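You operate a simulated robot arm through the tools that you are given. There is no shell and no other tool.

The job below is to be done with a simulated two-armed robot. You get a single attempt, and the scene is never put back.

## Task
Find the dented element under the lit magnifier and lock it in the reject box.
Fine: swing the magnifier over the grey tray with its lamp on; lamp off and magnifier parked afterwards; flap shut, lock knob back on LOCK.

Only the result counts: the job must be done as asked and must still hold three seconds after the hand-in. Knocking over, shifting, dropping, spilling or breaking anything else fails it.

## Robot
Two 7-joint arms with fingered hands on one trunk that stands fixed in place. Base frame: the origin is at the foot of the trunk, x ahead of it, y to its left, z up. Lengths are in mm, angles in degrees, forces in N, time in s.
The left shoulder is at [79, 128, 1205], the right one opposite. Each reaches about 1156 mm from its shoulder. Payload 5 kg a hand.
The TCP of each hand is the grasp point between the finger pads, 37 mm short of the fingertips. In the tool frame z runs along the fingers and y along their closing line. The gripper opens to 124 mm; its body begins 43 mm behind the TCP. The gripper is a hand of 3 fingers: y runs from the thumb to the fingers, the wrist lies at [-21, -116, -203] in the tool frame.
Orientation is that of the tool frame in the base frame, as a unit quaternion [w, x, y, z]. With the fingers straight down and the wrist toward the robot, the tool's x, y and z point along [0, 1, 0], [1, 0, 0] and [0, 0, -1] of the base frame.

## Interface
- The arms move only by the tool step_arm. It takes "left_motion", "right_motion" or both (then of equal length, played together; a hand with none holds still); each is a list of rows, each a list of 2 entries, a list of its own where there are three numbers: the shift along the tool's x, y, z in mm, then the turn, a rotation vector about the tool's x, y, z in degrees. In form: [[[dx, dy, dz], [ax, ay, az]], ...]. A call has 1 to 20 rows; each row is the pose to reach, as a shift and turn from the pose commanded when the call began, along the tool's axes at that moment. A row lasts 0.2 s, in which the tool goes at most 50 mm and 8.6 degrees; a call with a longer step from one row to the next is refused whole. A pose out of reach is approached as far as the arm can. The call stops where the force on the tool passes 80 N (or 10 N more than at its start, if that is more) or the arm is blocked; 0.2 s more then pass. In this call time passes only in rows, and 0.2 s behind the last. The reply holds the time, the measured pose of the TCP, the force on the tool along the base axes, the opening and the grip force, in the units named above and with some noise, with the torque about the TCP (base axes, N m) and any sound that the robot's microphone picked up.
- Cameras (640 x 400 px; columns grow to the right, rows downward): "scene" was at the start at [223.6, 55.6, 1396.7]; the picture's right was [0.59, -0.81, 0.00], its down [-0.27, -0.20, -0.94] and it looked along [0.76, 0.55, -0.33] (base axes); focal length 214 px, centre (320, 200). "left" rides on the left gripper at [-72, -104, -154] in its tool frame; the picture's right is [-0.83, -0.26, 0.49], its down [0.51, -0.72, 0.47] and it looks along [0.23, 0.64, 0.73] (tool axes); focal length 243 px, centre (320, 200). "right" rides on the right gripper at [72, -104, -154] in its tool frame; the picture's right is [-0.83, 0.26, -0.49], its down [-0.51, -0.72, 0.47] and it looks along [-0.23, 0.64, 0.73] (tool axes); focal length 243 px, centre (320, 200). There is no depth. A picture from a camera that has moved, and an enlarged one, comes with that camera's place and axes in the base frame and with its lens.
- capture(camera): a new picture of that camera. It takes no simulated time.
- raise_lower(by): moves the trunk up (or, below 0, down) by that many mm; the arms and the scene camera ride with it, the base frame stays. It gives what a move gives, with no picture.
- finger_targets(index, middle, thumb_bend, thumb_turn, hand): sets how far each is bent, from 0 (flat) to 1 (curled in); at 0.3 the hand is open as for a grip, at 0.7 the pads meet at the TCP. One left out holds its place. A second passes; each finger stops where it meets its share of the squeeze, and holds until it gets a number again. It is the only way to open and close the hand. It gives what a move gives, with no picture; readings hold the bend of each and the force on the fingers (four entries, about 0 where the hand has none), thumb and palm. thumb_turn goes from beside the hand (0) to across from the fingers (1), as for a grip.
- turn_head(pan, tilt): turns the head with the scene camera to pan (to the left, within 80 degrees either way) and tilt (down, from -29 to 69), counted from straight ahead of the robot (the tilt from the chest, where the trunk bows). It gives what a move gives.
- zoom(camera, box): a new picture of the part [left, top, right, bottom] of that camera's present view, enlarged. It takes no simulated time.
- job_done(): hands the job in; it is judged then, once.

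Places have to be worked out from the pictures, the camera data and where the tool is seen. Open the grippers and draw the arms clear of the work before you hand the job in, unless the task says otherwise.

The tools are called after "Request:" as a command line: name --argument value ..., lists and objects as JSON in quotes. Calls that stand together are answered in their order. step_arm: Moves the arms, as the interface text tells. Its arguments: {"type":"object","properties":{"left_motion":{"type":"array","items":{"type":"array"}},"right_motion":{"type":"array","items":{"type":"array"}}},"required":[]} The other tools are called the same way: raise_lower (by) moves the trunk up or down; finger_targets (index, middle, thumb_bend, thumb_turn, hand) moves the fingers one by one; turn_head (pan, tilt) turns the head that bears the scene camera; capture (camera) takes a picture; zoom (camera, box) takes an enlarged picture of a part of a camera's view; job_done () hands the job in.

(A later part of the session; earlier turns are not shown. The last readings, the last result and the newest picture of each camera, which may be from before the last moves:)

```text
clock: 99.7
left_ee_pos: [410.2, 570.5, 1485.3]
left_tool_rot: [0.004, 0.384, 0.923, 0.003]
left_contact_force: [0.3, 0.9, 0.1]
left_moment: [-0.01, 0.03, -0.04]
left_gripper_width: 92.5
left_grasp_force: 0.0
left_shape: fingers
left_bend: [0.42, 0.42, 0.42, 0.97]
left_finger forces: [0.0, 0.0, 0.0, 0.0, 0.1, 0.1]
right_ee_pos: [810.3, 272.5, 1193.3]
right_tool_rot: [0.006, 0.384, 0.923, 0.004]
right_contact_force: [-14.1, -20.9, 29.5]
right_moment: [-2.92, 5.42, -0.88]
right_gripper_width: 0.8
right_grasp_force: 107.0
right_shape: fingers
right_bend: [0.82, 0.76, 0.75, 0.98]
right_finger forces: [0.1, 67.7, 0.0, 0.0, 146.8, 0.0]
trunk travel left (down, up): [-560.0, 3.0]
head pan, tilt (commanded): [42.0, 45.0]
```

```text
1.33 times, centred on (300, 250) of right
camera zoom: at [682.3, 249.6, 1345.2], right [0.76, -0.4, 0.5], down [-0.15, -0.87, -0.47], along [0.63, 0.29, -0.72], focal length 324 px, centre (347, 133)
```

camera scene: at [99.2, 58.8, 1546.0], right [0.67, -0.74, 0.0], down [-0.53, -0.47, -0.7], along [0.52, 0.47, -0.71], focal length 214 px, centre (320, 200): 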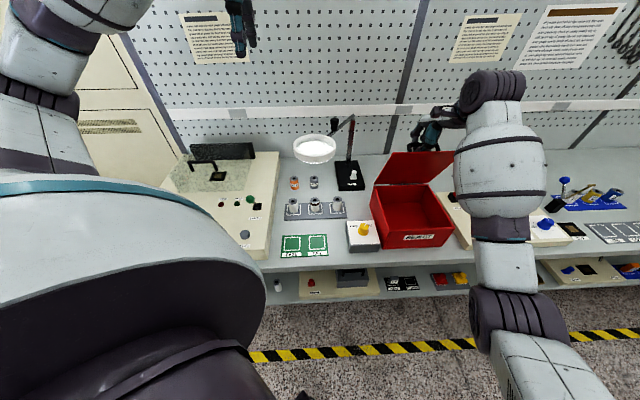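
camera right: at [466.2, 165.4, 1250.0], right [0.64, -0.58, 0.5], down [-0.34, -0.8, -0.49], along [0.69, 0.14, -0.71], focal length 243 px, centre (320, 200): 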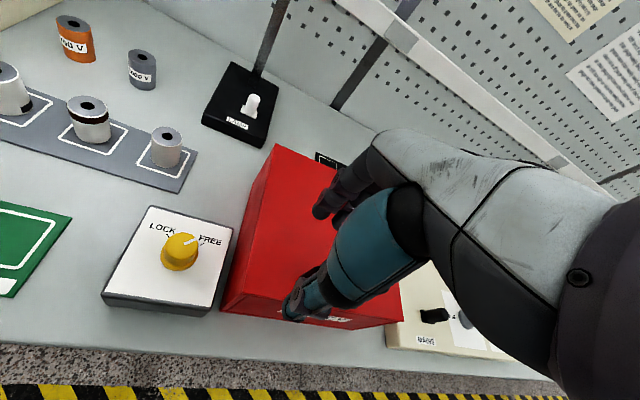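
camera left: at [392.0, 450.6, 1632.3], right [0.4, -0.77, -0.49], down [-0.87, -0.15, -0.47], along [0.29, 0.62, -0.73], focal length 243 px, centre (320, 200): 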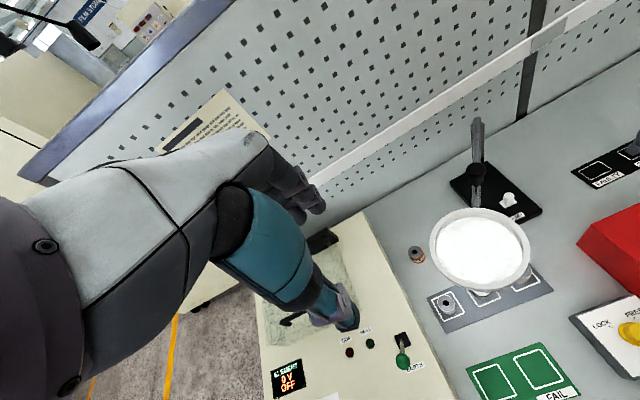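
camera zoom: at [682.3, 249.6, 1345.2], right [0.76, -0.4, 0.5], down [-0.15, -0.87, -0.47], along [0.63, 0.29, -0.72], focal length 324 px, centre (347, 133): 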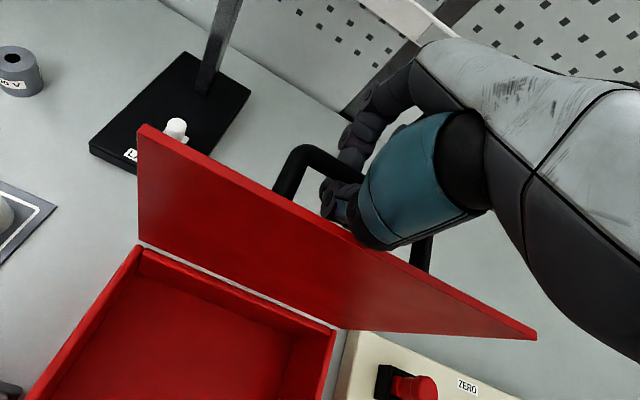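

The thumb is being pinched between bar and lid (147 N) — too far. I back off at once.

Request:
step_arm --right_motion '[[[0, -14, -1], [0, 0, 0]], [[0, -26, -3], [0, 0, 0]]]'

Request:
zoom --camera "scene" --box '[360, 110, 500, 260]'

Request:
zoom --camera "right" --box '[160, 100, 440, 400]'

```text
clock: 100.3
left_ee_pos: [414.1, 573.4, 1480.7]
left_tool_rot: [0.001, 0.384, 0.923, 0.0]
left_contact_force: [-0.6, 0.6, -0.3]
left_moment: [-0.01, 0.0, -0.01]
left_gripper_width: 92.5
left_grasp_force: 0.0
left_shape: fingers
left_bend: [0.42, 0.42, 0.42, 0.97]
left_finger forces: [0.0, 0.1, 0.0, 0.0, 0.0, 0.0]
right_ee_pos: [793.6, 255.8, 1187.6]
right_tool_rot: [0.004, 0.382, 0.924, 0.001]
right_contact_force: [-2.1, -13.4, 23.3]
right_moment: [-0.99, 1.75, -0.1]
right_gripper_width: 0.2
right_grasp_force: 35.6
right_shape: fingers
right_bend: [0.83, 0.8, 0.77, 0.98]
right_finger forces: [0.1, 15.7, 0.0, 0.1, 55.0, 0.0]
trunk travel left (down, up): [-560.0, 3.0]
head pan, tilt (commanded): [42.0, 45.0]
```

```text
2.67 times, centred on (430, 185) of scene
camera zoom: at [91.6, 52.1, 1546.9], right [0.67, -0.74, 0.0], down [-0.52, -0.47, -0.71], along [0.53, 0.47, -0.71], focal length 572 px, centre (27, 240)
```

zoom: 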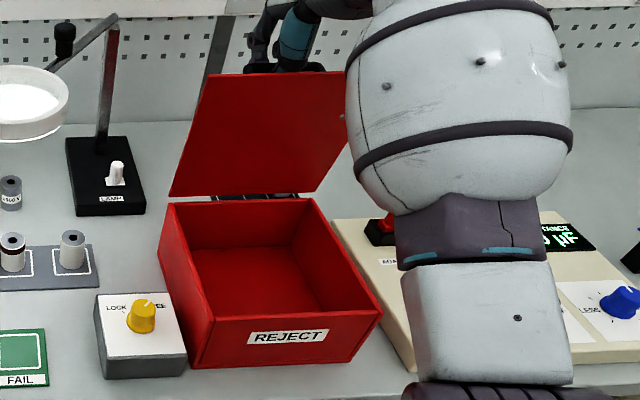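

```text
1.33 times, centred on (300, 250) of right
camera zoom: at [666.5, 233.3, 1341.2], right [0.77, -0.4, 0.5], down [-0.15, -0.87, -0.47], along [0.62, 0.29, -0.73], focal length 324 px, centre (347, 133)
```

zoom: 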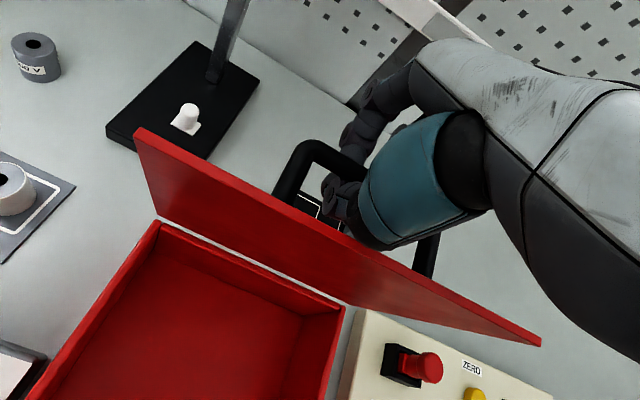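

Still 55 N on the thumb; I ease back a little more and slightly up.

Request:
step_arm --right_motion '[[[0, -8, -4], [0, 0, 0]], [[0, -14, -6], [0, 0, 0]]]'

Request:
zoom --camera "right" --box '[200, 150, 400, 350]'

```text
clock: 100.9
left_ee_pos: [418.9, 575.0, 1476.7]
left_tool_rot: [-0.001, 0.384, 0.923, 0.0]
left_contact_force: [-0.6, -0.2, -0.4]
left_moment: [-0.01, 0.01, -0.02]
left_gripper_width: 92.8
left_grasp_force: 0.1
left_shape: fingers
left_bend: [0.42, 0.42, 0.42, 0.97]
left_finger forces: [0.1, 0.1, 0.0, 0.1, 0.0, 0.0]
right_ee_pos: [786.0, 247.9, 1186.7]
right_tool_rot: [0.0, 0.382, 0.924, -0.003]
right_contact_force: [0.7, -2.9, -4.3]
right_moment: [-0.06, 0.23, -0.02]
right_gripper_width: 0.1
right_grasp_force: 8.2
right_shape: fingers
right_bend: [0.83, 0.81, 0.78, 0.97]
right_finger forces: [0.1, 6.2, 0.1, 0.1, 11.3, 0.0]
trunk travel left (down, up): [-560.0, 3.0]
head pan, tilt (commanded): [42.0, 45.0]
```

```text
2.00 times, centred on (300, 250) of right
camera zoom: at [660.3, 226.2, 1341.2], right [0.77, -0.4, 0.49], down [-0.15, -0.87, -0.47], along [0.62, 0.29, -0.73], focal length 485 px, centre (360, 100)
```

zoom: 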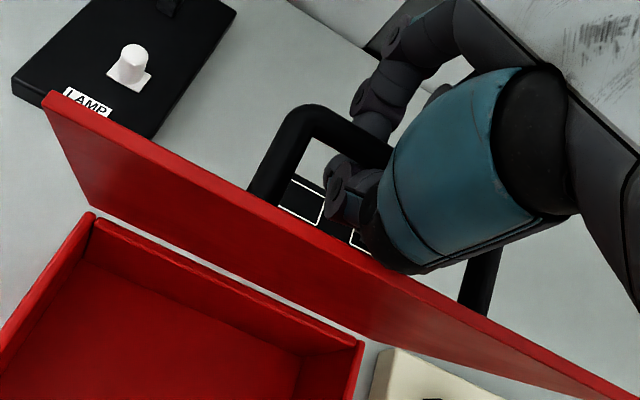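

The lid now rests held at ~78° with only ~11 N on the thumb; the right hand will keep holding it. The left hand goes to fetch element 1: first down in front of the tray, then forward beneath the lens.

Request:
step_arm --left_motion '[[[-12, -22, 35], [0, 0, 0]], [[-24, -44, 70], [0, 0, 0]], [[-36, -66, 105], [0, 0, 0]], [[-48, -88, 140], [0, 0, 0]], [[-60, -110, 177], [0, 0, 0]], [[-60, -110, 220], [0, 0, 0]], [[-60, -110, 263], [0, 0, 0]], [[-60, -110, 306], [0, 0, 0]], [[-60, -110, 349], [0, 0, 0]], [[-60, -110, 392], [0, 0, 0]], [[-60, -110, 435], [0, 0, 0]], [[-60, -110, 462], [0, 0, 0]], [[-60, -110, 462], [0, 0, 0]]]'

Request:
capture --camera "scene"

Request:
capture --camera "left"

```text
clock: 103.7
left_ee_pos: [382.9, 456.1, 1017.4]
left_tool_rot: [0.0, 0.384, 0.924, 0.0]
left_contact_force: [0.8, 0.7, 0.0]
left_moment: [-0.02, 0.03, -0.02]
left_gripper_width: 92.3
left_grasp_force: 0.2
left_shape: fingers
left_bend: [0.42, 0.42, 0.42, 0.97]
left_finger forces: [0.0, 0.1, 0.1, 0.1, 0.1, 0.0]
left hand out of reach, approached as far as the arm can: row 5, 6, 7, 8, 9, 10
right_ee_pos: [785.7, 248.1, 1189.4]
right_tool_rot: [0.002, 0.383, 0.924, -0.002]
right_contact_force: [0.4, 0.4, -13.4]
right_moment: [0.0, 0.31, -0.02]
right_gripper_width: 0.1
right_grasp_force: 10.0
right_shape: fingers
right_bend: [0.84, 0.8, 0.79, 0.97]
right_finger forces: [0.0, 15.7, 0.0, 0.1, 4.7, 0.0]
trunk travel left (down, up): [-560.0, 3.0]
head pan, tilt (commanded): [42.0, 45.0]
```

```text
taken
camera scene: at [96.1, 55.9, 1546.5], right [0.67, -0.74, 0.0], down [-0.53, -0.47, -0.71], along [0.52, 0.47, -0.71], focal length 214 px, centre (320, 200)
```

scene: 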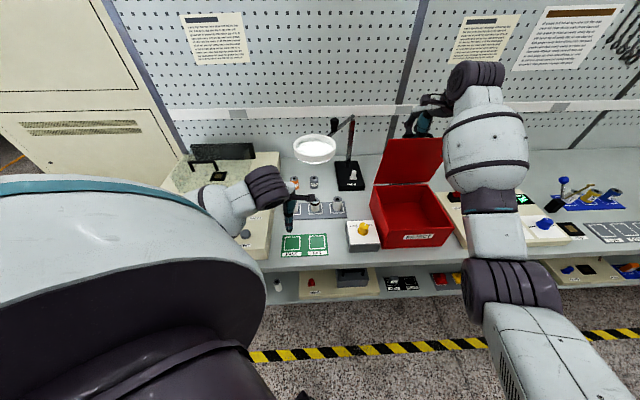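

```text
taken
camera left: at [359.4, 331.3, 1169.0], right [0.4, -0.77, -0.49], down [-0.87, -0.15, -0.47], along [0.29, 0.62, -0.73], focal length 243 px, centre (320, 200)
```

left: 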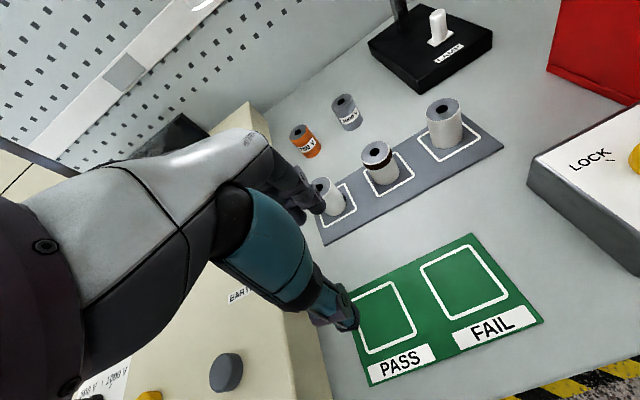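

The left hand is in front of the tray. I slide forward under the lens to above element 1.

Request:
step_arm --left_motion '[[[-0.6, 40, 0], [0, 0, 0]], [[-1.2, 80, 0], [0, 0, 0]], [[-1.8, 119, 0], [0, 0, 0]], [[-1.8, 119, 0], [0, 0, 0]]]'

Request:
zoom --camera "scene" --box '[220, 120, 380, 260]'

Request:
zoom --camera "left" --box '[220, 130, 420, 330]'

```text
clock: 104.7
left_ee_pos: [468.3, 537.0, 1015.8]
left_tool_rot: [0.001, 0.384, 0.923, -0.001]
left_contact_force: [-0.3, -0.1, -0.2]
left_moment: [-0.03, 0.01, -0.01]
left_gripper_width: 92.4
left_grasp_force: 0.0
left_shape: fingers
left_bend: [0.42, 0.42, 0.42, 0.97]
left_finger forces: [0.0, 0.0, 0.1, 0.1, 0.0, 0.0]
right_ee_pos: [787.6, 248.5, 1190.3]
right_tool_rot: [0.001, 0.383, 0.924, -0.001]
right_contact_force: [-1.3, 0.4, -14.1]
right_moment: [0.07, 0.25, -0.03]
right_gripper_width: 0.1
right_grasp_force: 9.2
right_shape: fingers
right_bend: [0.84, 0.8, 0.79, 0.97]
right_finger forces: [0.0, 14.7, 0.0, 0.0, 3.7, 0.0]
trunk travel left (down, up): [-560.0, 3.0]
head pan, tilt (commanded): [42.0, 45.0]
```

```text
2.86 times, centred on (300, 190) of scene
camera zoom: at [95.6, 55.6, 1546.5], right [0.67, -0.74, 0.0], down [-0.53, -0.47, -0.71], along [0.53, 0.47, -0.71], focal length 613 px, centre (377, 229)
```

zoom: 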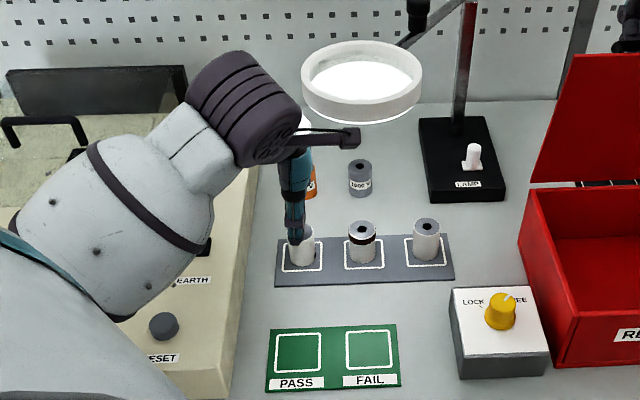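

```text
2.00 times, centred on (320, 230) of left
camera zoom: at [444.6, 413.6, 1169.8], right [0.4, -0.77, -0.49], down [-0.87, -0.15, -0.47], along [0.29, 0.62, -0.73], focal length 485 px, centre (320, 140)
```

zoom: 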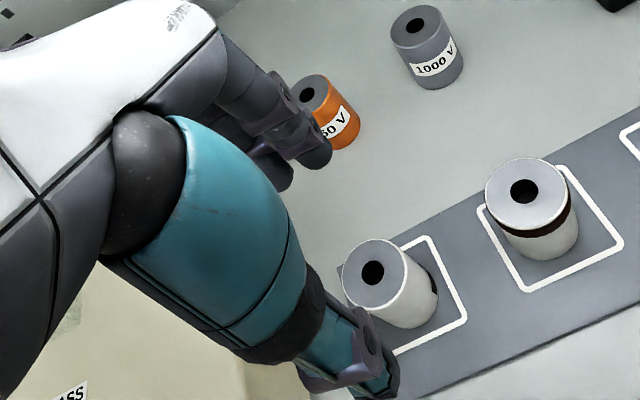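

Element 1 is centred between thumb and fingers (element ≈(-49, 713)). I descend to grasp height.

Request:
step_arm --left_motion '[[[0, 2, 25], [0, 0, 0]], [[0, 2, 50], [0, 0, 0]], [[0, 2, 68], [0, 0, 0]], [[0, 2, 76], [0, 0, 0]], [[0, 2, 76], [0, 0, 0]]]'

Request:
zoom --camera "left" --box '[220, 130, 420, 330]'

Request:
zoom --camera "scene" --box '[260, 150, 340, 220]'

```text
clock: 105.9
left_ee_pos: [469.9, 538.1, 940.5]
left_tool_rot: [0.0, 0.383, 0.924, -0.001]
left_contact_force: [-0.5, 0.2, -0.8]
left_moment: [-0.01, 0.02, -0.03]
left_gripper_width: 92.4
left_grasp_force: 0.0
left_shape: fingers
left_bend: [0.42, 0.42, 0.42, 0.97]
left_finger forces: [0.1, 0.1, 0.0, 0.1, 0.1, 0.0]
right_ee_pos: [786.9, 248.7, 1189.6]
right_tool_rot: [0.001, 0.383, 0.924, -0.001]
right_contact_force: [-1.9, -0.4, -13.1]
right_moment: [0.05, 0.27, -0.02]
right_gripper_width: 0.0
right_grasp_force: 9.7
right_shape: fingers
right_bend: [0.84, 0.8, 0.79, 0.97]
right_finger forces: [0.0, 14.8, 0.0, 0.1, 4.0, 0.0]
trunk travel left (down, up): [-560.0, 3.0]
head pan, tilt (commanded): [42.0, 45.0]
```

```text
2.00 times, centred on (320, 230) of left
camera zoom: at [446.7, 414.6, 1093.1], right [0.4, -0.77, -0.49], down [-0.87, -0.15, -0.47], along [0.29, 0.62, -0.73], focal length 485 px, centre (320, 140)
```

zoom: 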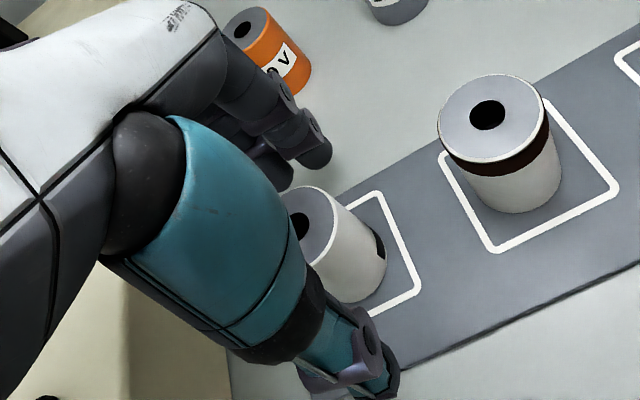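

```text
5.71 times, centred on (300, 185) of scene
camera zoom: at [96.0, 55.8, 1546.5], right [0.67, -0.74, 0.0], down [-0.53, -0.47, -0.71], along [0.52, 0.47, -0.71], focal length 1226 px, centre (434, 286)
```

zoom: 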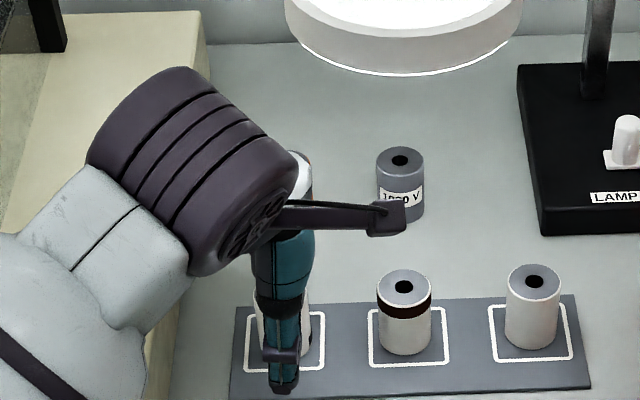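

Positioned. I close the left fingers onto the element gently, then a bit firmer.

Request:
finger_targets --hand "left" --index 0.6 --middle 0.6 --thumb_bend 0.6

Request:
finger_targets --hand "left" --index 0.68 --middle 0.68 --thumb_bend 0.68

Request:
zoom --camera "left" --box '[220, 130, 420, 330]'

Request:
zoom --camera "scene" --box '[260, 150, 340, 220]'

```text
clock: 106.9
left_ee_pos: [469.8, 539.9, 940.7]
left_tool_rot: [0.001, 0.384, 0.923, 0.0]
left_contact_force: [-0.7, -0.2, 0.7]
left_moment: [-0.01, 0.0, -0.06]
left_gripper_width: 39.5
left_grasp_force: 0.2
left_shape: fingers
left_bend: [0.59, 0.6, 0.59, 0.97]
left_finger forces: [0.7, 0.0, 0.1, 0.1, 0.7, 0.1]
right_ee_pos: [786.0, 248.7, 1189.5]
right_tool_rot: [0.0, 0.383, 0.924, -0.002]
right_contact_force: [-1.0, -0.7, -14.1]
right_moment: [0.07, 0.27, 0.03]
right_gripper_width: 0.2
right_grasp_force: 8.7
right_shape: fingers
right_bend: [0.84, 0.8, 0.79, 0.97]
right_finger forces: [0.0, 14.7, 0.0, 0.0, 4.1, 0.1]
trunk travel left (down, up): [-560.0, 3.0]
head pan, tilt (commanded): [42.0, 45.0]
```

```text
clock: 107.9
left_ee_pos: [469.7, 539.1, 940.0]
left_tool_rot: [0.001, 0.383, 0.924, 0.0]
left_contact_force: [-0.5, -0.1, -0.7]
left_moment: [0.0, 0.03, 0.01]
left_gripper_width: 35.7
left_grasp_force: 10.0
left_shape: fingers
left_bend: [0.62, 0.65, 0.61, 0.97]
left_finger forces: [5.7, 4.0, 0.1, 0.0, 10.4, 0.0]
right_ee_pos: [787.1, 248.2, 1190.4]
right_tool_rot: [0.001, 0.382, 0.924, -0.002]
right_contact_force: [-1.2, -0.1, -13.9]
right_moment: [0.04, 0.24, 0.04]
right_gripper_width: 0.3
right_grasp_force: 9.6
right_shape: fingers
right_bend: [0.84, 0.8, 0.79, 0.97]
right_finger forces: [0.0, 14.7, 0.0, 0.0, 4.0, 0.0]
trunk travel left (down, up): [-560.0, 3.0]
head pan, tilt (commanded): [42.0, 45.0]
```

```text
2.00 times, centred on (320, 230) of left
camera zoom: at [446.7, 414.6, 1093.3], right [0.4, -0.77, -0.49], down [-0.87, -0.15, -0.47], along [0.29, 0.62, -0.73], focal length 485 px, centre (320, 140)
```

zoom: 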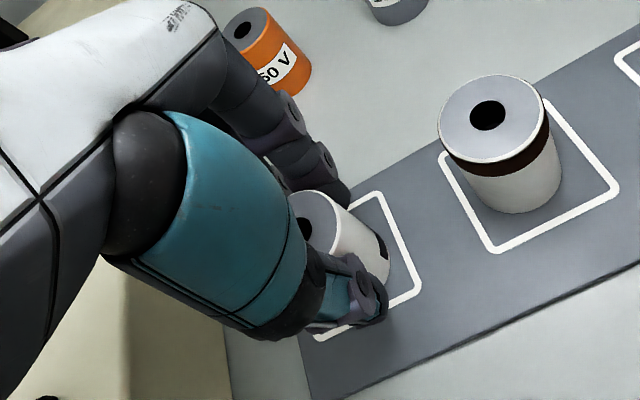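

```text
5.71 times, centred on (300, 185) of scene
camera zoom: at [96.0, 55.8, 1546.5], right [0.67, -0.74, 0.0], down [-0.53, -0.47, -0.71], along [0.52, 0.47, -0.71], focal length 1226 px, centre (434, 286)
```

zoom: 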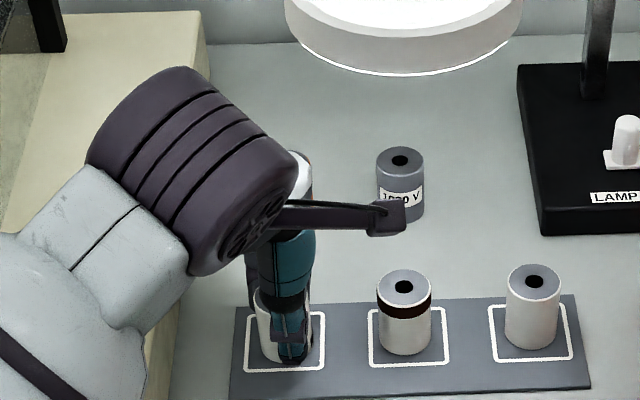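

The element is held at ~10 N. I firm up slightly and lift 15 mm as a test.

Request:
finger_targets --hand "left" --index 0.73 --middle 0.73 --thumb_bend 0.72

Request:
step_arm --left_motion '[[[0, 0, -8], [0, 0, 0]], [[0, 0, -16], [0, 0, 0]], [[0, 0, -16], [0, 0, 0]]]'

Request:
zoom --camera "left" --box '[220, 130, 420, 330]'

Request:
zoom --camera "scene" --box '[260, 150, 340, 220]'

```text
clock: 108.9
left_ee_pos: [470.7, 539.3, 940.0]
left_tool_rot: [0.001, 0.383, 0.924, 0.0]
left_contact_force: [-0.5, -0.2, 0.0]
left_moment: [-0.01, 0.01, 0.04]
left_gripper_width: 34.4
left_grasp_force: 19.5
left_shape: fingers
left_bend: [0.62, 0.66, 0.61, 0.96]
left_finger forces: [10.2, 8.6, 0.0, 0.0, 19.2, 0.0]
right_ee_pos: [786.9, 248.2, 1189.5]
right_tool_rot: [0.001, 0.383, 0.924, -0.001]
right_contact_force: [-1.2, 0.1, -13.7]
right_moment: [0.0, 0.29, -0.01]
right_gripper_width: 0.0
right_grasp_force: 9.6
right_shape: fingers
right_bend: [0.84, 0.8, 0.79, 0.97]
right_finger forces: [0.0, 14.7, 0.0, 0.0, 4.1, 0.1]
trunk travel left (down, up): [-560.0, 3.0]
head pan, tilt (commanded): [42.0, 45.0]
```

```text
clock: 109.7
left_ee_pos: [469.8, 539.2, 957.9]
left_tool_rot: [0.0, 0.384, 0.924, 0.0]
left_contact_force: [-0.1, 0.1, -0.4]
left_moment: [-0.04, 0.01, 0.0]
left_gripper_width: 34.7
left_grasp_force: 19.3
left_shape: fingers
left_bend: [0.62, 0.66, 0.61, 0.96]
left_finger forces: [10.1, 8.6, 0.1, 0.0, 19.3, 0.1]
right_ee_pos: [787.5, 248.4, 1190.1]
right_tool_rot: [0.0, 0.383, 0.924, -0.001]
right_contact_force: [-1.7, 0.1, -13.5]
right_moment: [0.0, 0.25, 0.0]
right_gripper_width: 0.0
right_grasp_force: 8.8
right_shape: fingers
right_bend: [0.84, 0.8, 0.79, 0.97]
right_finger forces: [0.1, 14.6, 0.0, 0.0, 4.1, 0.0]
trunk travel left (down, up): [-560.0, 3.0]
head pan, tilt (commanded): [42.0, 45.0]
```

```text
2.00 times, centred on (320, 230) of left
camera zoom: at [446.5, 414.9, 1109.7], right [0.4, -0.77, -0.49], down [-0.87, -0.15, -0.47], along [0.29, 0.62, -0.73], focal length 485 px, centre (320, 140)
```

zoom: 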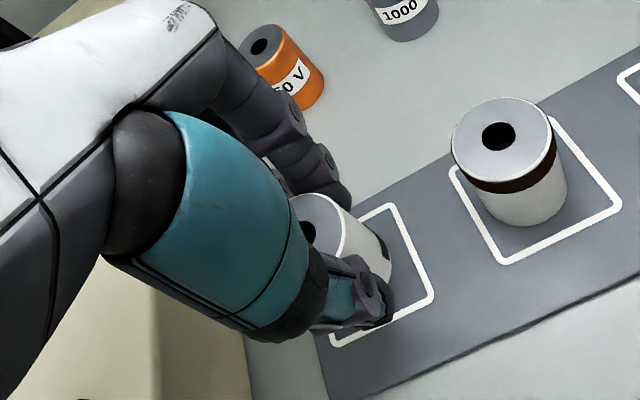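

```text
5.71 times, centred on (300, 185) of scene
camera zoom: at [96.0, 55.8, 1546.5], right [0.67, -0.74, 0.0], down [-0.53, -0.47, -0.71], along [0.52, 0.47, -0.71], focal length 1226 px, centre (434, 286)
```

zoom: 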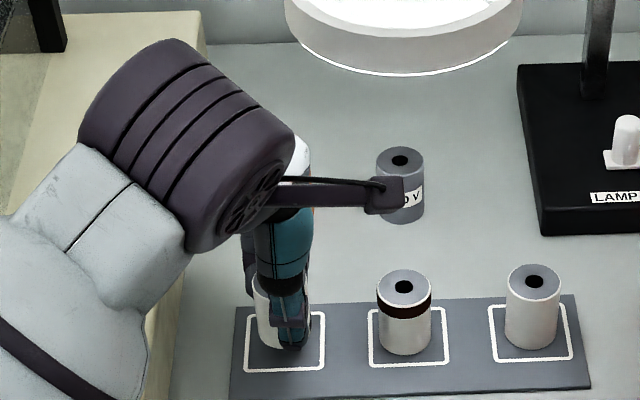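

The element lifted cleanly. A quick close-up of its mark to confirm it is a dent.

Request:
zoom --camera "left" --box '[325, 225, 370, 270]'

Request:
zoom --camera "right" --box '[0, 100, 120, 220]'

```text
8.89 times, centred on (348, 248) of left
camera zoom: at [446.5, 414.9, 1109.7], right [0.4, -0.77, -0.49], down [-0.87, -0.15, -0.47], along [0.29, 0.62, -0.73], focal length 2157 px, centre (76, -222)
```

zoom: 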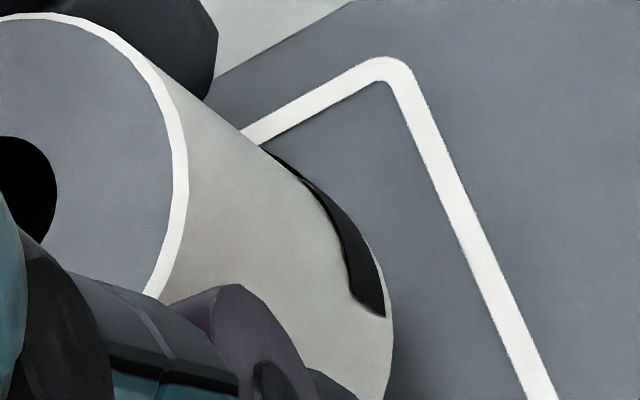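

```text
3.33 times, centred on (60, 160) of right
camera zoom: at [660.6, 226.6, 1344.4], right [0.77, -0.4, 0.5], down [-0.15, -0.87, -0.47], along [0.62, 0.29, -0.73], focal length 809 px, centre (1187, 333)
```

zoom: 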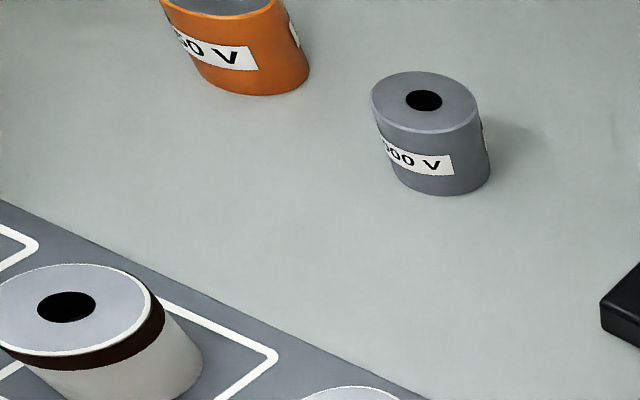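

It is a dent-like damage patch on the side, so this is the part to reject. I lift it, back out from under the lens (element stays clear of everything).

Request:
step_arm --left_motion '[[[0, 0, -27], [0, 0, 0]], [[0, 0, -54], [0, 0, 0]], [[0, -40, -54], [0, 0, 0]], [[0, -80, -54], [0, 0, 0]], [[0, -120, -54], [0, 0, 0]], [[0, -120, -54], [0, 0, 0]]]'

Request:
capture --camera "scene"

Request:
zoom --camera "scene" --box '[220, 120, 400, 280]'

```text
clock: 111.1
left_ee_pos: [384.7, 455.5, 1011.7]
left_tool_rot: [0.001, 0.384, 0.923, 0.0]
left_contact_force: [1.0, 0.7, -0.4]
left_moment: [-0.01, -0.02, 0.02]
left_gripper_width: 34.5
left_grasp_force: 18.9
left_shape: fingers
left_bend: [0.62, 0.66, 0.61, 0.96]
left_finger forces: [10.1, 8.6, 0.0, 0.0, 19.0, 0.1]
right_ee_pos: [788.0, 248.6, 1189.7]
right_tool_rot: [0.003, 0.382, 0.924, -0.003]
right_contact_force: [-1.4, -1.5, -12.7]
right_moment: [0.01, 0.3, 0.03]
right_gripper_width: 0.0
right_grasp_force: 10.1
right_shape: fingers
right_bend: [0.84, 0.8, 0.79, 0.97]
right_finger forces: [0.1, 15.3, 0.0, 0.1, 5.3, 0.0]
trunk travel left (down, up): [-560.0, 3.0]
head pan, tilt (commanded): [42.0, 45.0]
```

```text
taken
camera scene: at [96.4, 56.4, 1546.5], right [0.67, -0.74, 0.0], down [-0.53, -0.47, -0.71], along [0.52, 0.47, -0.71], focal length 214 px, centre (320, 200)
```

scene: 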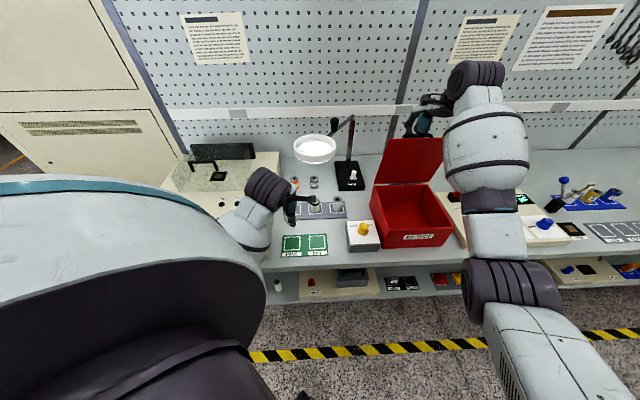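

```text
2.50 times, centred on (310, 200) of scene
camera zoom: at [96.4, 56.4, 1546.5], right [0.67, -0.74, 0.0], down [-0.53, -0.47, -0.71], along [0.52, 0.47, -0.71], focal length 536 px, centre (345, 200)
```

zoom: 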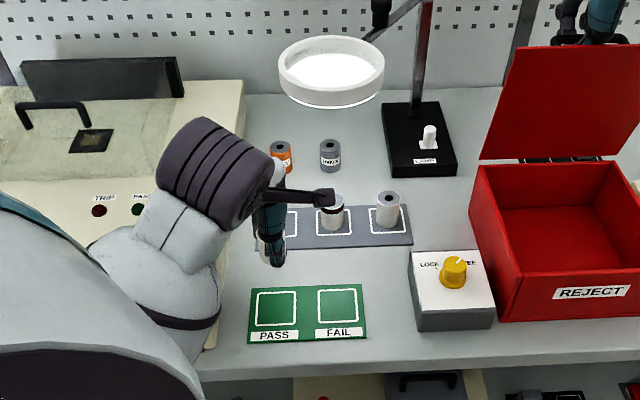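

The box's left half is free of the right arm. I carry the element to the right, rising and turning the hand so its wrist stays on the left.

Request:
step_arm --left_motion '[[[-30, 0, -18], [0, 0, 6.5]], [[-65, 2, -40], [0, 0, 13]], [[-105, 4, -62], [0, 0, 19.5]], [[-147, 6, -78], [0, 0, 26]], [[-190, 8, -85], [0, 0, 32.5]], [[-233, 10, -88], [0, 0, 39]], [[-276, 12, -88], [0, 0, 45.5]], [[-300, 13, -88], [0, 0, 52]], [[-300, 13, -88], [0, 0, 58.5]], [[-300, 13, -88], [0, 0, 65]], [[-300, 13, -88], [0, 0, 65]]]'

Request:
capture --camera "scene"

Request:
capture --camera "left"

Request:
capture --camera "right"

```text
clock: 113.5
left_ee_pos: [605.7, 250.9, 1098.7]
left_tool_rot: [0.0, 0.82, 0.572, 0.001]
left_contact_force: [-0.2, 0.5, -0.7]
left_moment: [0.0, -0.03, -0.02]
left_gripper_width: 34.4
left_grasp_force: 18.6
left_shape: fingers
left_bend: [0.62, 0.66, 0.61, 0.96]
left_finger forces: [10.0, 8.9, 0.0, 0.0, 18.9, 0.0]
right_ee_pos: [787.0, 247.5, 1189.7]
right_tool_rot: [0.001, 0.382, 0.924, -0.002]
right_contact_force: [-1.0, -0.9, -13.3]
right_moment: [0.06, 0.3, -0.03]
right_gripper_width: 0.1
right_grasp_force: 9.1
right_shape: fingers
right_bend: [0.84, 0.8, 0.79, 0.97]
right_finger forces: [0.0, 14.5, 0.0, 0.1, 4.1, 0.0]
trunk travel left (down, up): [-560.0, 3.0]
head pan, tilt (commanded): [42.0, 45.0]
```

```text
taken
camera scene: at [96.0, 55.7, 1546.5], right [0.67, -0.74, 0.0], down [-0.53, -0.47, -0.71], along [0.52, 0.47, -0.71], focal length 214 px, centre (320, 200)
```

scene: 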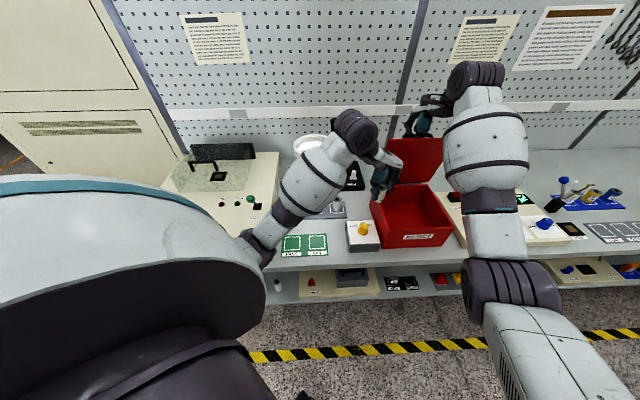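

```text
taken
camera left: at [482.6, 219.4, 1251.5], right [-0.53, -0.69, -0.49], down [-0.5, 0.72, -0.47], along [0.68, 0.0, -0.73], focal length 243 px, centre (320, 200)
```

left: 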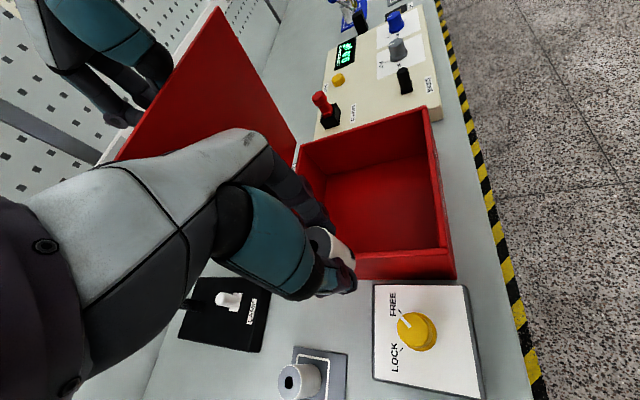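

```text
taken
camera right: at [660.6, 226.5, 1344.4], right [0.77, -0.4, 0.5], down [-0.15, -0.87, -0.47], along [0.62, 0.29, -0.73], focal length 243 px, centre (320, 200)
```

right: 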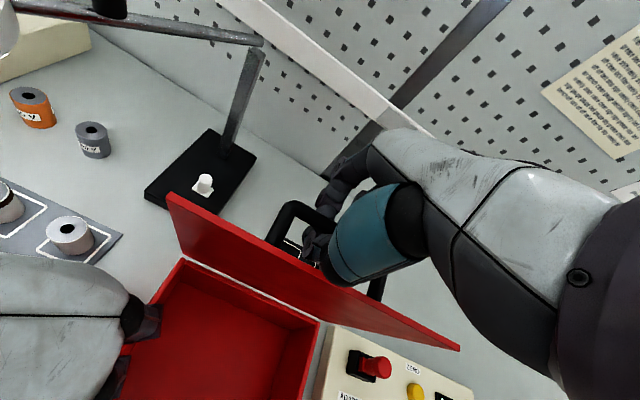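

Element held, hand beside the box. I lower a bit, tilt 15° (keeps the wrist away from the right hand's camera) and move in over the box.

Request:
step_arm --left_motion '[[[0, 0, 10], [-5, 0, 0]], [[0, 0, 20], [-10, 0, 0]], [[0, 0, 26], [-15, 0, 0]], [[-14.5, 35, 26], [-15, 0, 0]], [[-29, 70, 26], [-15, 0, 0]], [[-43.7, 105.4, 26], [-15, 0, 0]], [[-43.7, 105.4, 26], [-15, 0, 0]]]'

Request:
capture --camera "scene"

Request:
capture --camera "left"

Request:
zoom --camera "scene" --box '[340, 100, 500, 260]'

```text
clock: 115.1
left_ee_pos: [689.5, 173.6, 1072.8]
left_tool_rot: [0.108, 0.812, 0.568, 0.076]
left_contact_force: [-0.4, 0.4, -0.8]
left_moment: [-0.04, -0.02, 0.01]
left_gripper_width: 34.2
left_grasp_force: 19.4
left_shape: fingers
left_bend: [0.62, 0.66, 0.61, 0.96]
left_finger forces: [10.1, 9.1, 0.0, 0.0, 19.1, 0.0]
right_ee_pos: [786.6, 248.4, 1190.1]
right_tool_rot: [0.002, 0.383, 0.924, -0.002]
right_contact_force: [0.4, -1.9, -12.1]
right_moment: [0.06, 0.27, -0.03]
right_gripper_width: 0.2
right_grasp_force: 9.5
right_shape: fingers
right_bend: [0.84, 0.8, 0.79, 0.97]
right_finger forces: [0.0, 14.8, 0.0, 0.0, 4.4, 0.0]
trunk travel left (down, up): [-560.0, 3.0]
head pan, tilt (commanded): [42.0, 45.0]
```

```text
taken
camera scene: at [95.3, 56.7, 1546.5], right [0.67, -0.74, 0.0], down [-0.53, -0.47, -0.71], along [0.53, 0.47, -0.71], focal length 214 px, centre (320, 200)
```

scene: 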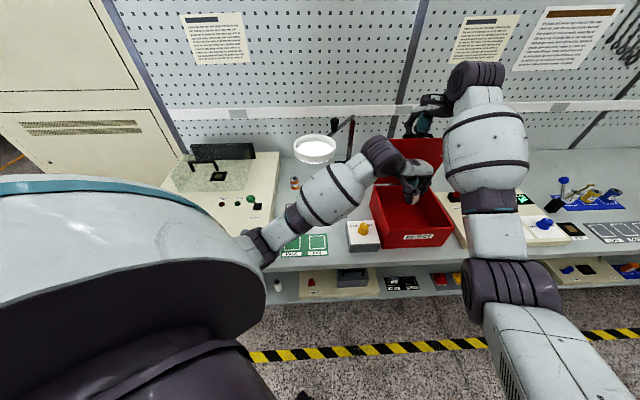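

```text
taken
camera left: at [532.2, 154.0, 1194.0], right [-0.4, -0.74, -0.54], down [-0.37, 0.67, -0.64], along [0.84, -0.06, -0.54], focal length 243 px, centre (320, 200)
```

left: 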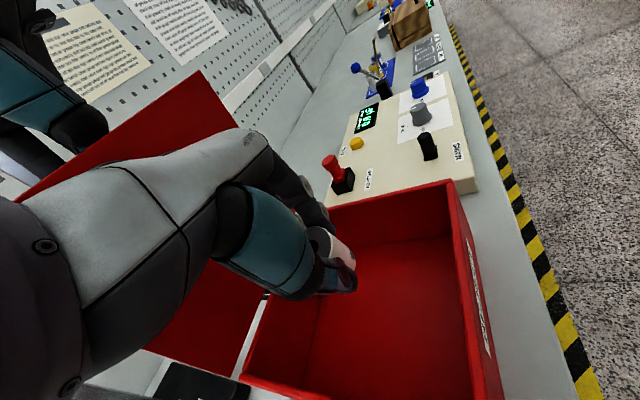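

```text
2.50 times, centred on (420, 180) of scene
camera zoom: at [95.3, 56.7, 1546.5], right [0.67, -0.74, 0.0], down [-0.53, -0.47, -0.71], along [0.53, 0.47, -0.71], focal length 536 px, centre (70, 250)
```

zoom: 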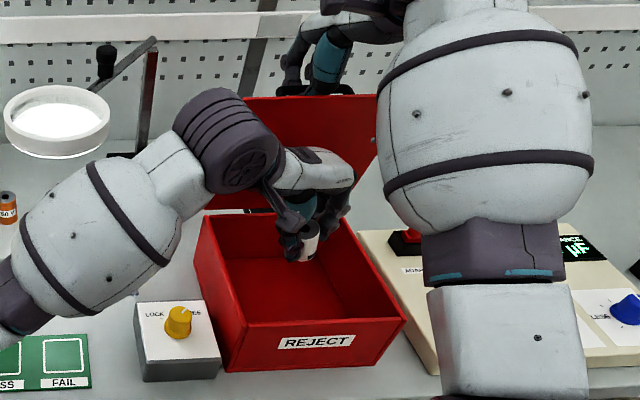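

The element is over the box interior with clear space. I lower it in steps toward the floor.

Request:
step_arm --left_motion '[[[0, -7.1, 26.6], [0, 0, 0]], [[0, -14.2, 53.1], [0, 0, 0]], [[0, -21.4, 79.7], [0, 0, 0]], [[0, -28.5, 106.3], [0, 0, 0]], [[0, -28.5, 106.3], [0, 0, 0]]]'

Request:
zoom --camera "scene" --box '[340, 100, 500, 260]'

Request:
zoom --camera "left" --box '[200, 100, 500, 400]'

```text
clock: 116.3
left_ee_pos: [690.5, 172.8, 962.5]
left_tool_rot: [0.107, 0.812, 0.569, 0.076]
left_contact_force: [0.2, 0.7, -1.4]
left_moment: [-0.01, 0.01, -0.03]
left_gripper_width: 34.4
left_grasp_force: 19.5
left_shape: fingers
left_bend: [0.62, 0.66, 0.61, 0.96]
left_finger forces: [10.0, 9.2, 0.1, 0.0, 18.9, 0.0]
right_ee_pos: [787.5, 248.9, 1189.5]
right_tool_rot: [0.001, 0.383, 0.924, -0.001]
right_contact_force: [-0.4, -0.9, -12.8]
right_moment: [0.03, 0.23, 0.01]
right_gripper_width: 0.0
right_grasp_force: 8.9
right_shape: fingers
right_bend: [0.84, 0.8, 0.79, 0.97]
right_finger forces: [0.1, 14.7, 0.0, 0.1, 4.3, 0.0]
trunk travel left (down, up): [-560.0, 3.0]
head pan, tilt (commanded): [42.0, 45.0]
```

```text
2.50 times, centred on (420, 180) of scene
camera zoom: at [96.0, 55.7, 1546.5], right [0.67, -0.74, 0.0], down [-0.53, -0.47, -0.71], along [0.52, 0.47, -0.71], focal length 536 px, centre (70, 250)
```

zoom: 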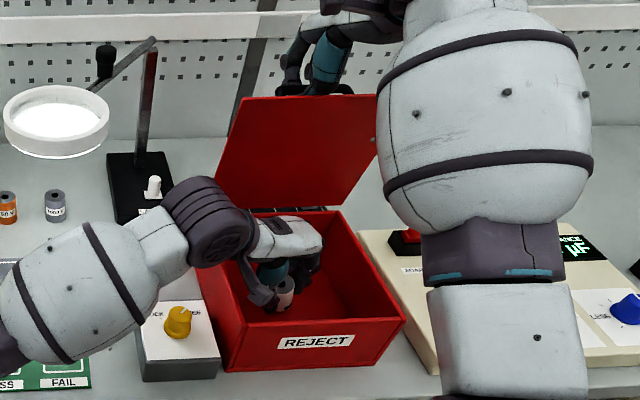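

```text
1.33 times, centred on (350, 250) of left
camera zoom: at [532.6, 154.2, 1083.2], right [-0.4, -0.74, -0.54], down [-0.37, 0.67, -0.64], along [0.84, -0.06, -0.54], focal length 324 px, centre (280, 133)
```

zoom: 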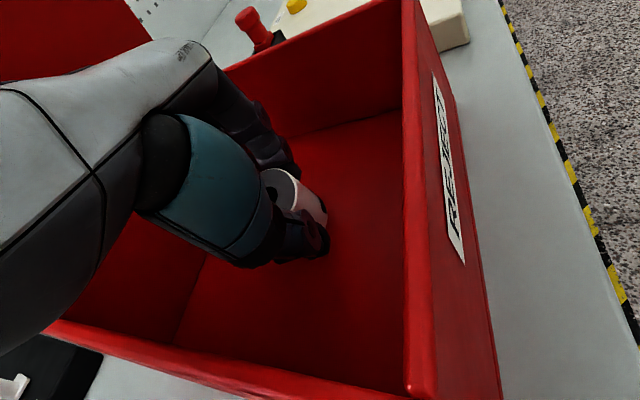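

Inside the box and clear. I straighten the hand to set the element upright, then lower slowly to feel the floor.

Request:
step_arm --left_motion '[[[0, 0, 0], [7.5, 0, 0]], [[0, 0, 0], [15, 0, 0]], [[0, 0, 0], [15, 0, 0]]]'

Request:
step_arm --left_motion '[[[0, 0, 4], [0, 0, 0]], [[0, 0, 8], [0, 0, 0]], [[0, 0, 11], [0, 0, 0]], [[0, 0, 13], [0, 0, 0]], [[0, 0, 15], [0, 0, 0]]]'

Request:
zoom --camera "scene" --box '[340, 100, 500, 260]'

Request:
zoom --camera "left" --box '[200, 100, 500, 400]'

```text
clock: 117.1
left_ee_pos: [690.7, 174.1, 962.6]
left_tool_rot: [0.0, 0.819, 0.573, 0.0]
left_contact_force: [-0.1, -0.2, -1.0]
left_moment: [-0.02, -0.02, 0.01]
left_gripper_width: 34.6
left_grasp_force: 19.3
left_shape: fingers
left_bend: [0.62, 0.66, 0.62, 0.96]
left_finger forces: [10.1, 9.3, 0.0, 0.0, 18.8, 0.0]
right_ee_pos: [787.0, 247.5, 1190.5]
right_tool_rot: [0.002, 0.382, 0.924, -0.002]
right_contact_force: [-1.0, -0.7, -13.0]
right_moment: [0.03, 0.3, 0.0]
right_gripper_width: 0.0
right_grasp_force: 9.6
right_shape: fingers
right_bend: [0.84, 0.8, 0.79, 0.97]
right_finger forces: [0.1, 14.8, 0.0, 0.0, 4.3, 0.0]
trunk travel left (down, up): [-560.0, 3.0]
head pan, tilt (commanded): [42.0, 45.0]
```

```text
clock: 118.3
left_ee_pos: [689.3, 173.4, 948.7]
left_tool_rot: [0.001, 0.82, 0.573, 0.001]
left_contact_force: [0.7, -0.1, 0.3]
left_moment: [0.0, 0.01, -0.01]
left_gripper_width: 34.3
left_grasp_force: 18.9
left_shape: fingers
left_bend: [0.62, 0.66, 0.62, 0.96]
left_finger forces: [10.2, 9.2, 0.1, 0.1, 18.9, 0.0]
right_ee_pos: [787.6, 248.0, 1189.8]
right_tool_rot: [0.0, 0.383, 0.924, -0.001]
right_contact_force: [-0.9, 0.8, -13.0]
right_moment: [0.05, 0.24, -0.02]
right_gripper_width: 0.2
right_grasp_force: 9.4
right_shape: fingers
right_bend: [0.84, 0.8, 0.79, 0.97]
right_finger forces: [0.1, 14.9, 0.1, 0.0, 4.2, 0.0]
trunk travel left (down, up): [-560.0, 3.0]
head pan, tilt (commanded): [42.0, 45.0]
```

```text
2.50 times, centred on (420, 180) of scene
camera zoom: at [96.0, 55.7, 1546.5], right [0.67, -0.74, 0.0], down [-0.53, -0.47, -0.71], along [0.52, 0.47, -0.71], focal length 536 px, centre (70, 250)
```

zoom: 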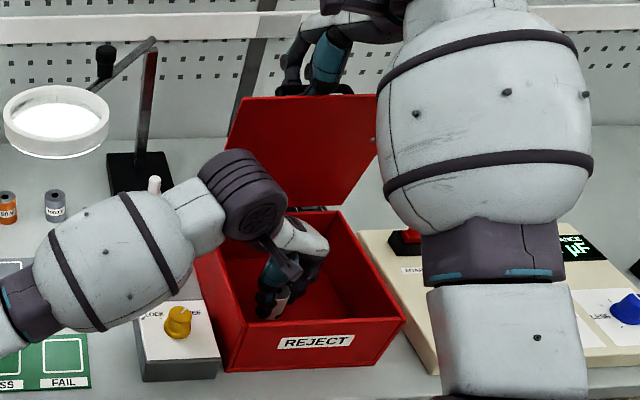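

```text
1.33 times, centred on (350, 250) of left
camera zoom: at [566.5, 142.4, 1100.8], right [-0.53, -0.69, -0.49], down [-0.5, 0.72, -0.47], along [0.68, 0.0, -0.73], focal length 324 px, centre (280, 133)
```

zoom: 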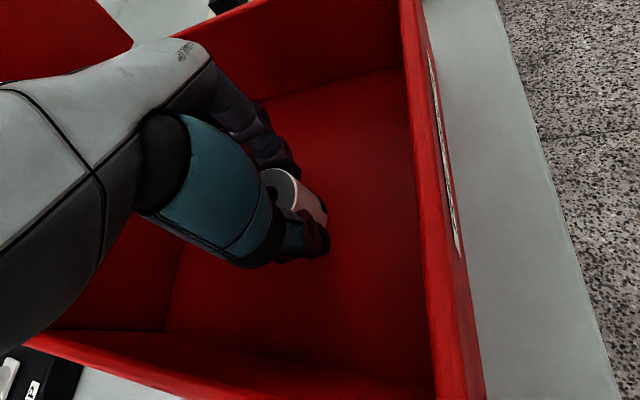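

No contact yet; a few millimetres more.

Request:
step_arm --left_motion '[[[0, 0, 2], [0, 0, 0]], [[0, 0, 4], [0, 0, 0]], [[0, 0, 6], [0, 0, 0]], [[0, 0, 7], [0, 0, 0]]]'

```text
clock: 119.3
left_ee_pos: [690.4, 173.2, 945.1]
left_tool_rot: [0.002, 0.819, 0.574, 0.003]
left_contact_force: [5.8, 1.2, 25.7]
left_moment: [-0.04, 0.06, 0.02]
left_gripper_width: 33.4
left_grasp_force: 23.7
left_shape: fingers
left_bend: [0.62, 0.66, 0.62, 0.95]
left_finger forces: [12.7, 14.5, 0.1, 0.0, 19.8, 0.0]
right_ee_pos: [785.8, 248.6, 1191.0]
right_tool_rot: [0.002, 0.383, 0.924, -0.001]
right_contact_force: [-0.2, -1.1, -21.8]
right_moment: [0.12, 0.31, -0.04]
right_gripper_width: 0.1
right_grasp_force: 12.0
right_shape: fingers
right_bend: [0.84, 0.8, 0.79, 0.97]
right_finger forces: [0.1, 21.2, 0.1, 0.0, 2.4, 0.0]
trunk travel left (down, up): [-560.0, 3.0]
head pan, tilt (commanded): [42.0, 45.0]
```

The element touches the box floor (26 N). I ease up 4 mm to unload and then open the fingers.

Request:
step_arm --left_motion '[[[0, 0, -4], [0, 0, 0]], [[0, 0, -4.5], [0, 0, 0]]]'

Request:
finger_targets --hand "left" --index 0.56 --middle 0.56 --thumb_bend 0.54

Request:
finger_targets --hand "left" --index 0.44 --middle 0.44 --thumb_bend 0.44

Request:
zoom --camera "left" --box '[200, 100, 500, 400]'

Request:
zoom --camera "scene" --box '[340, 100, 500, 260]'

```text
clock: 119.9
left_ee_pos: [690.4, 174.7, 943.9]
left_tool_rot: [0.0, 0.82, 0.573, 0.0]
left_contact_force: [3.4, 0.0, 12.5]
left_moment: [-0.04, -0.01, -0.01]
left_gripper_width: 33.7
left_grasp_force: 21.8
left_shape: fingers
left_bend: [0.62, 0.66, 0.62, 0.95]
left_finger forces: [12.0, 13.0, 0.0, 0.0, 18.7, 0.0]
right_ee_pos: [785.5, 246.3, 1191.3]
right_tool_rot: [0.002, 0.383, 0.924, -0.001]
right_contact_force: [0.2, -1.0, -15.2]
right_moment: [0.0, 0.35, -0.03]
right_gripper_width: 0.1
right_grasp_force: 10.4
right_shape: fingers
right_bend: [0.84, 0.8, 0.79, 0.97]
right_finger forces: [0.1, 16.6, 0.0, 0.0, 3.7, 0.1]
trunk travel left (down, up): [-560.0, 3.0]
head pan, tilt (commanded): [42.0, 45.0]
```

```text
clock: 120.9
left_ee_pos: [689.4, 174.3, 943.9]
left_tool_rot: [-0.001, 0.82, 0.573, 0.0]
left_contact_force: [0.0, -0.4, 0.1]
left_moment: [0.01, 0.05, -0.02]
left_gripper_width: 51.8
left_grasp_force: 0.0
left_shape: fingers
left_bend: [0.56, 0.56, 0.54, 0.97]
left_finger forces: [0.0, 0.1, 0.0, 0.0, 0.1, 0.1]
right_ee_pos: [787.0, 248.8, 1189.6]
right_tool_rot: [0.002, 0.382, 0.924, -0.001]
right_contact_force: [-1.1, -1.5, -11.4]
right_moment: [0.06, 0.27, -0.02]
right_gripper_width: 0.3
right_grasp_force: 8.7
right_shape: fingers
right_bend: [0.84, 0.8, 0.79, 0.97]
right_finger forces: [0.0, 14.1, 0.0, 0.0, 4.1, 0.0]
trunk travel left (down, up): [-560.0, 3.0]
head pan, tilt (commanded): [42.0, 45.0]
```

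```text
clock: 121.9
left_ee_pos: [690.2, 174.4, 944.6]
left_tool_rot: [0.001, 0.82, 0.573, 0.001]
left_contact_force: [0.0, 0.0, 0.0]
left_moment: [0.01, -0.02, -0.03]
left_gripper_width: 85.7
left_grasp_force: 0.0
left_shape: fingers
left_bend: [0.44, 0.44, 0.44, 0.97]
left_finger forces: [0.0, 0.1, 0.1, 0.1, 0.0, 0.0]
right_ee_pos: [786.7, 248.6, 1190.1]
right_tool_rot: [0.001, 0.382, 0.924, -0.001]
right_contact_force: [-0.7, 0.4, -12.2]
right_moment: [0.03, 0.25, -0.01]
right_gripper_width: 0.1
right_grasp_force: 9.4
right_shape: fingers
right_bend: [0.84, 0.8, 0.79, 0.97]
right_finger forces: [0.1, 14.7, 0.1, 0.0, 4.0, 0.1]
trunk travel left (down, up): [-560.0, 3.0]
head pan, tilt (commanded): [42.0, 45.0]
```

```text
1.33 times, centred on (350, 250) of left
camera zoom: at [566.3, 142.1, 1097.8], right [-0.53, -0.69, -0.49], down [-0.5, 0.72, -0.47], along [0.68, 0.0, -0.73], focal length 324 px, centre (280, 133)
```

zoom: 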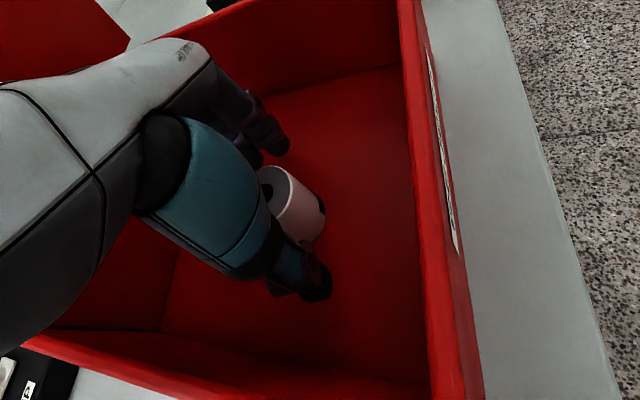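

```text
2.50 times, centred on (420, 180) of scene
camera zoom: at [95.9, 55.7, 1546.5], right [0.67, -0.74, 0.0], down [-0.53, -0.47, -0.71], along [0.52, 0.47, -0.71], focal length 536 px, centre (70, 250)
```

zoom: 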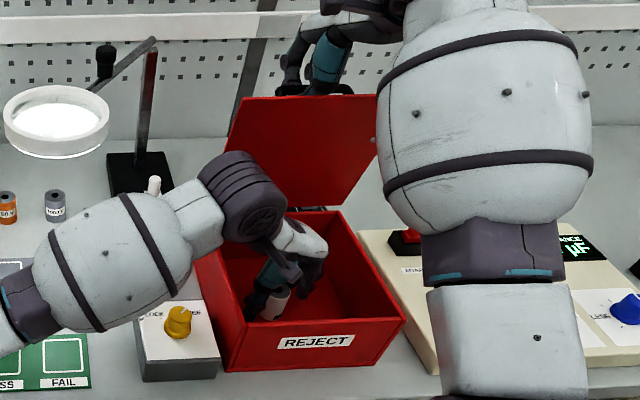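

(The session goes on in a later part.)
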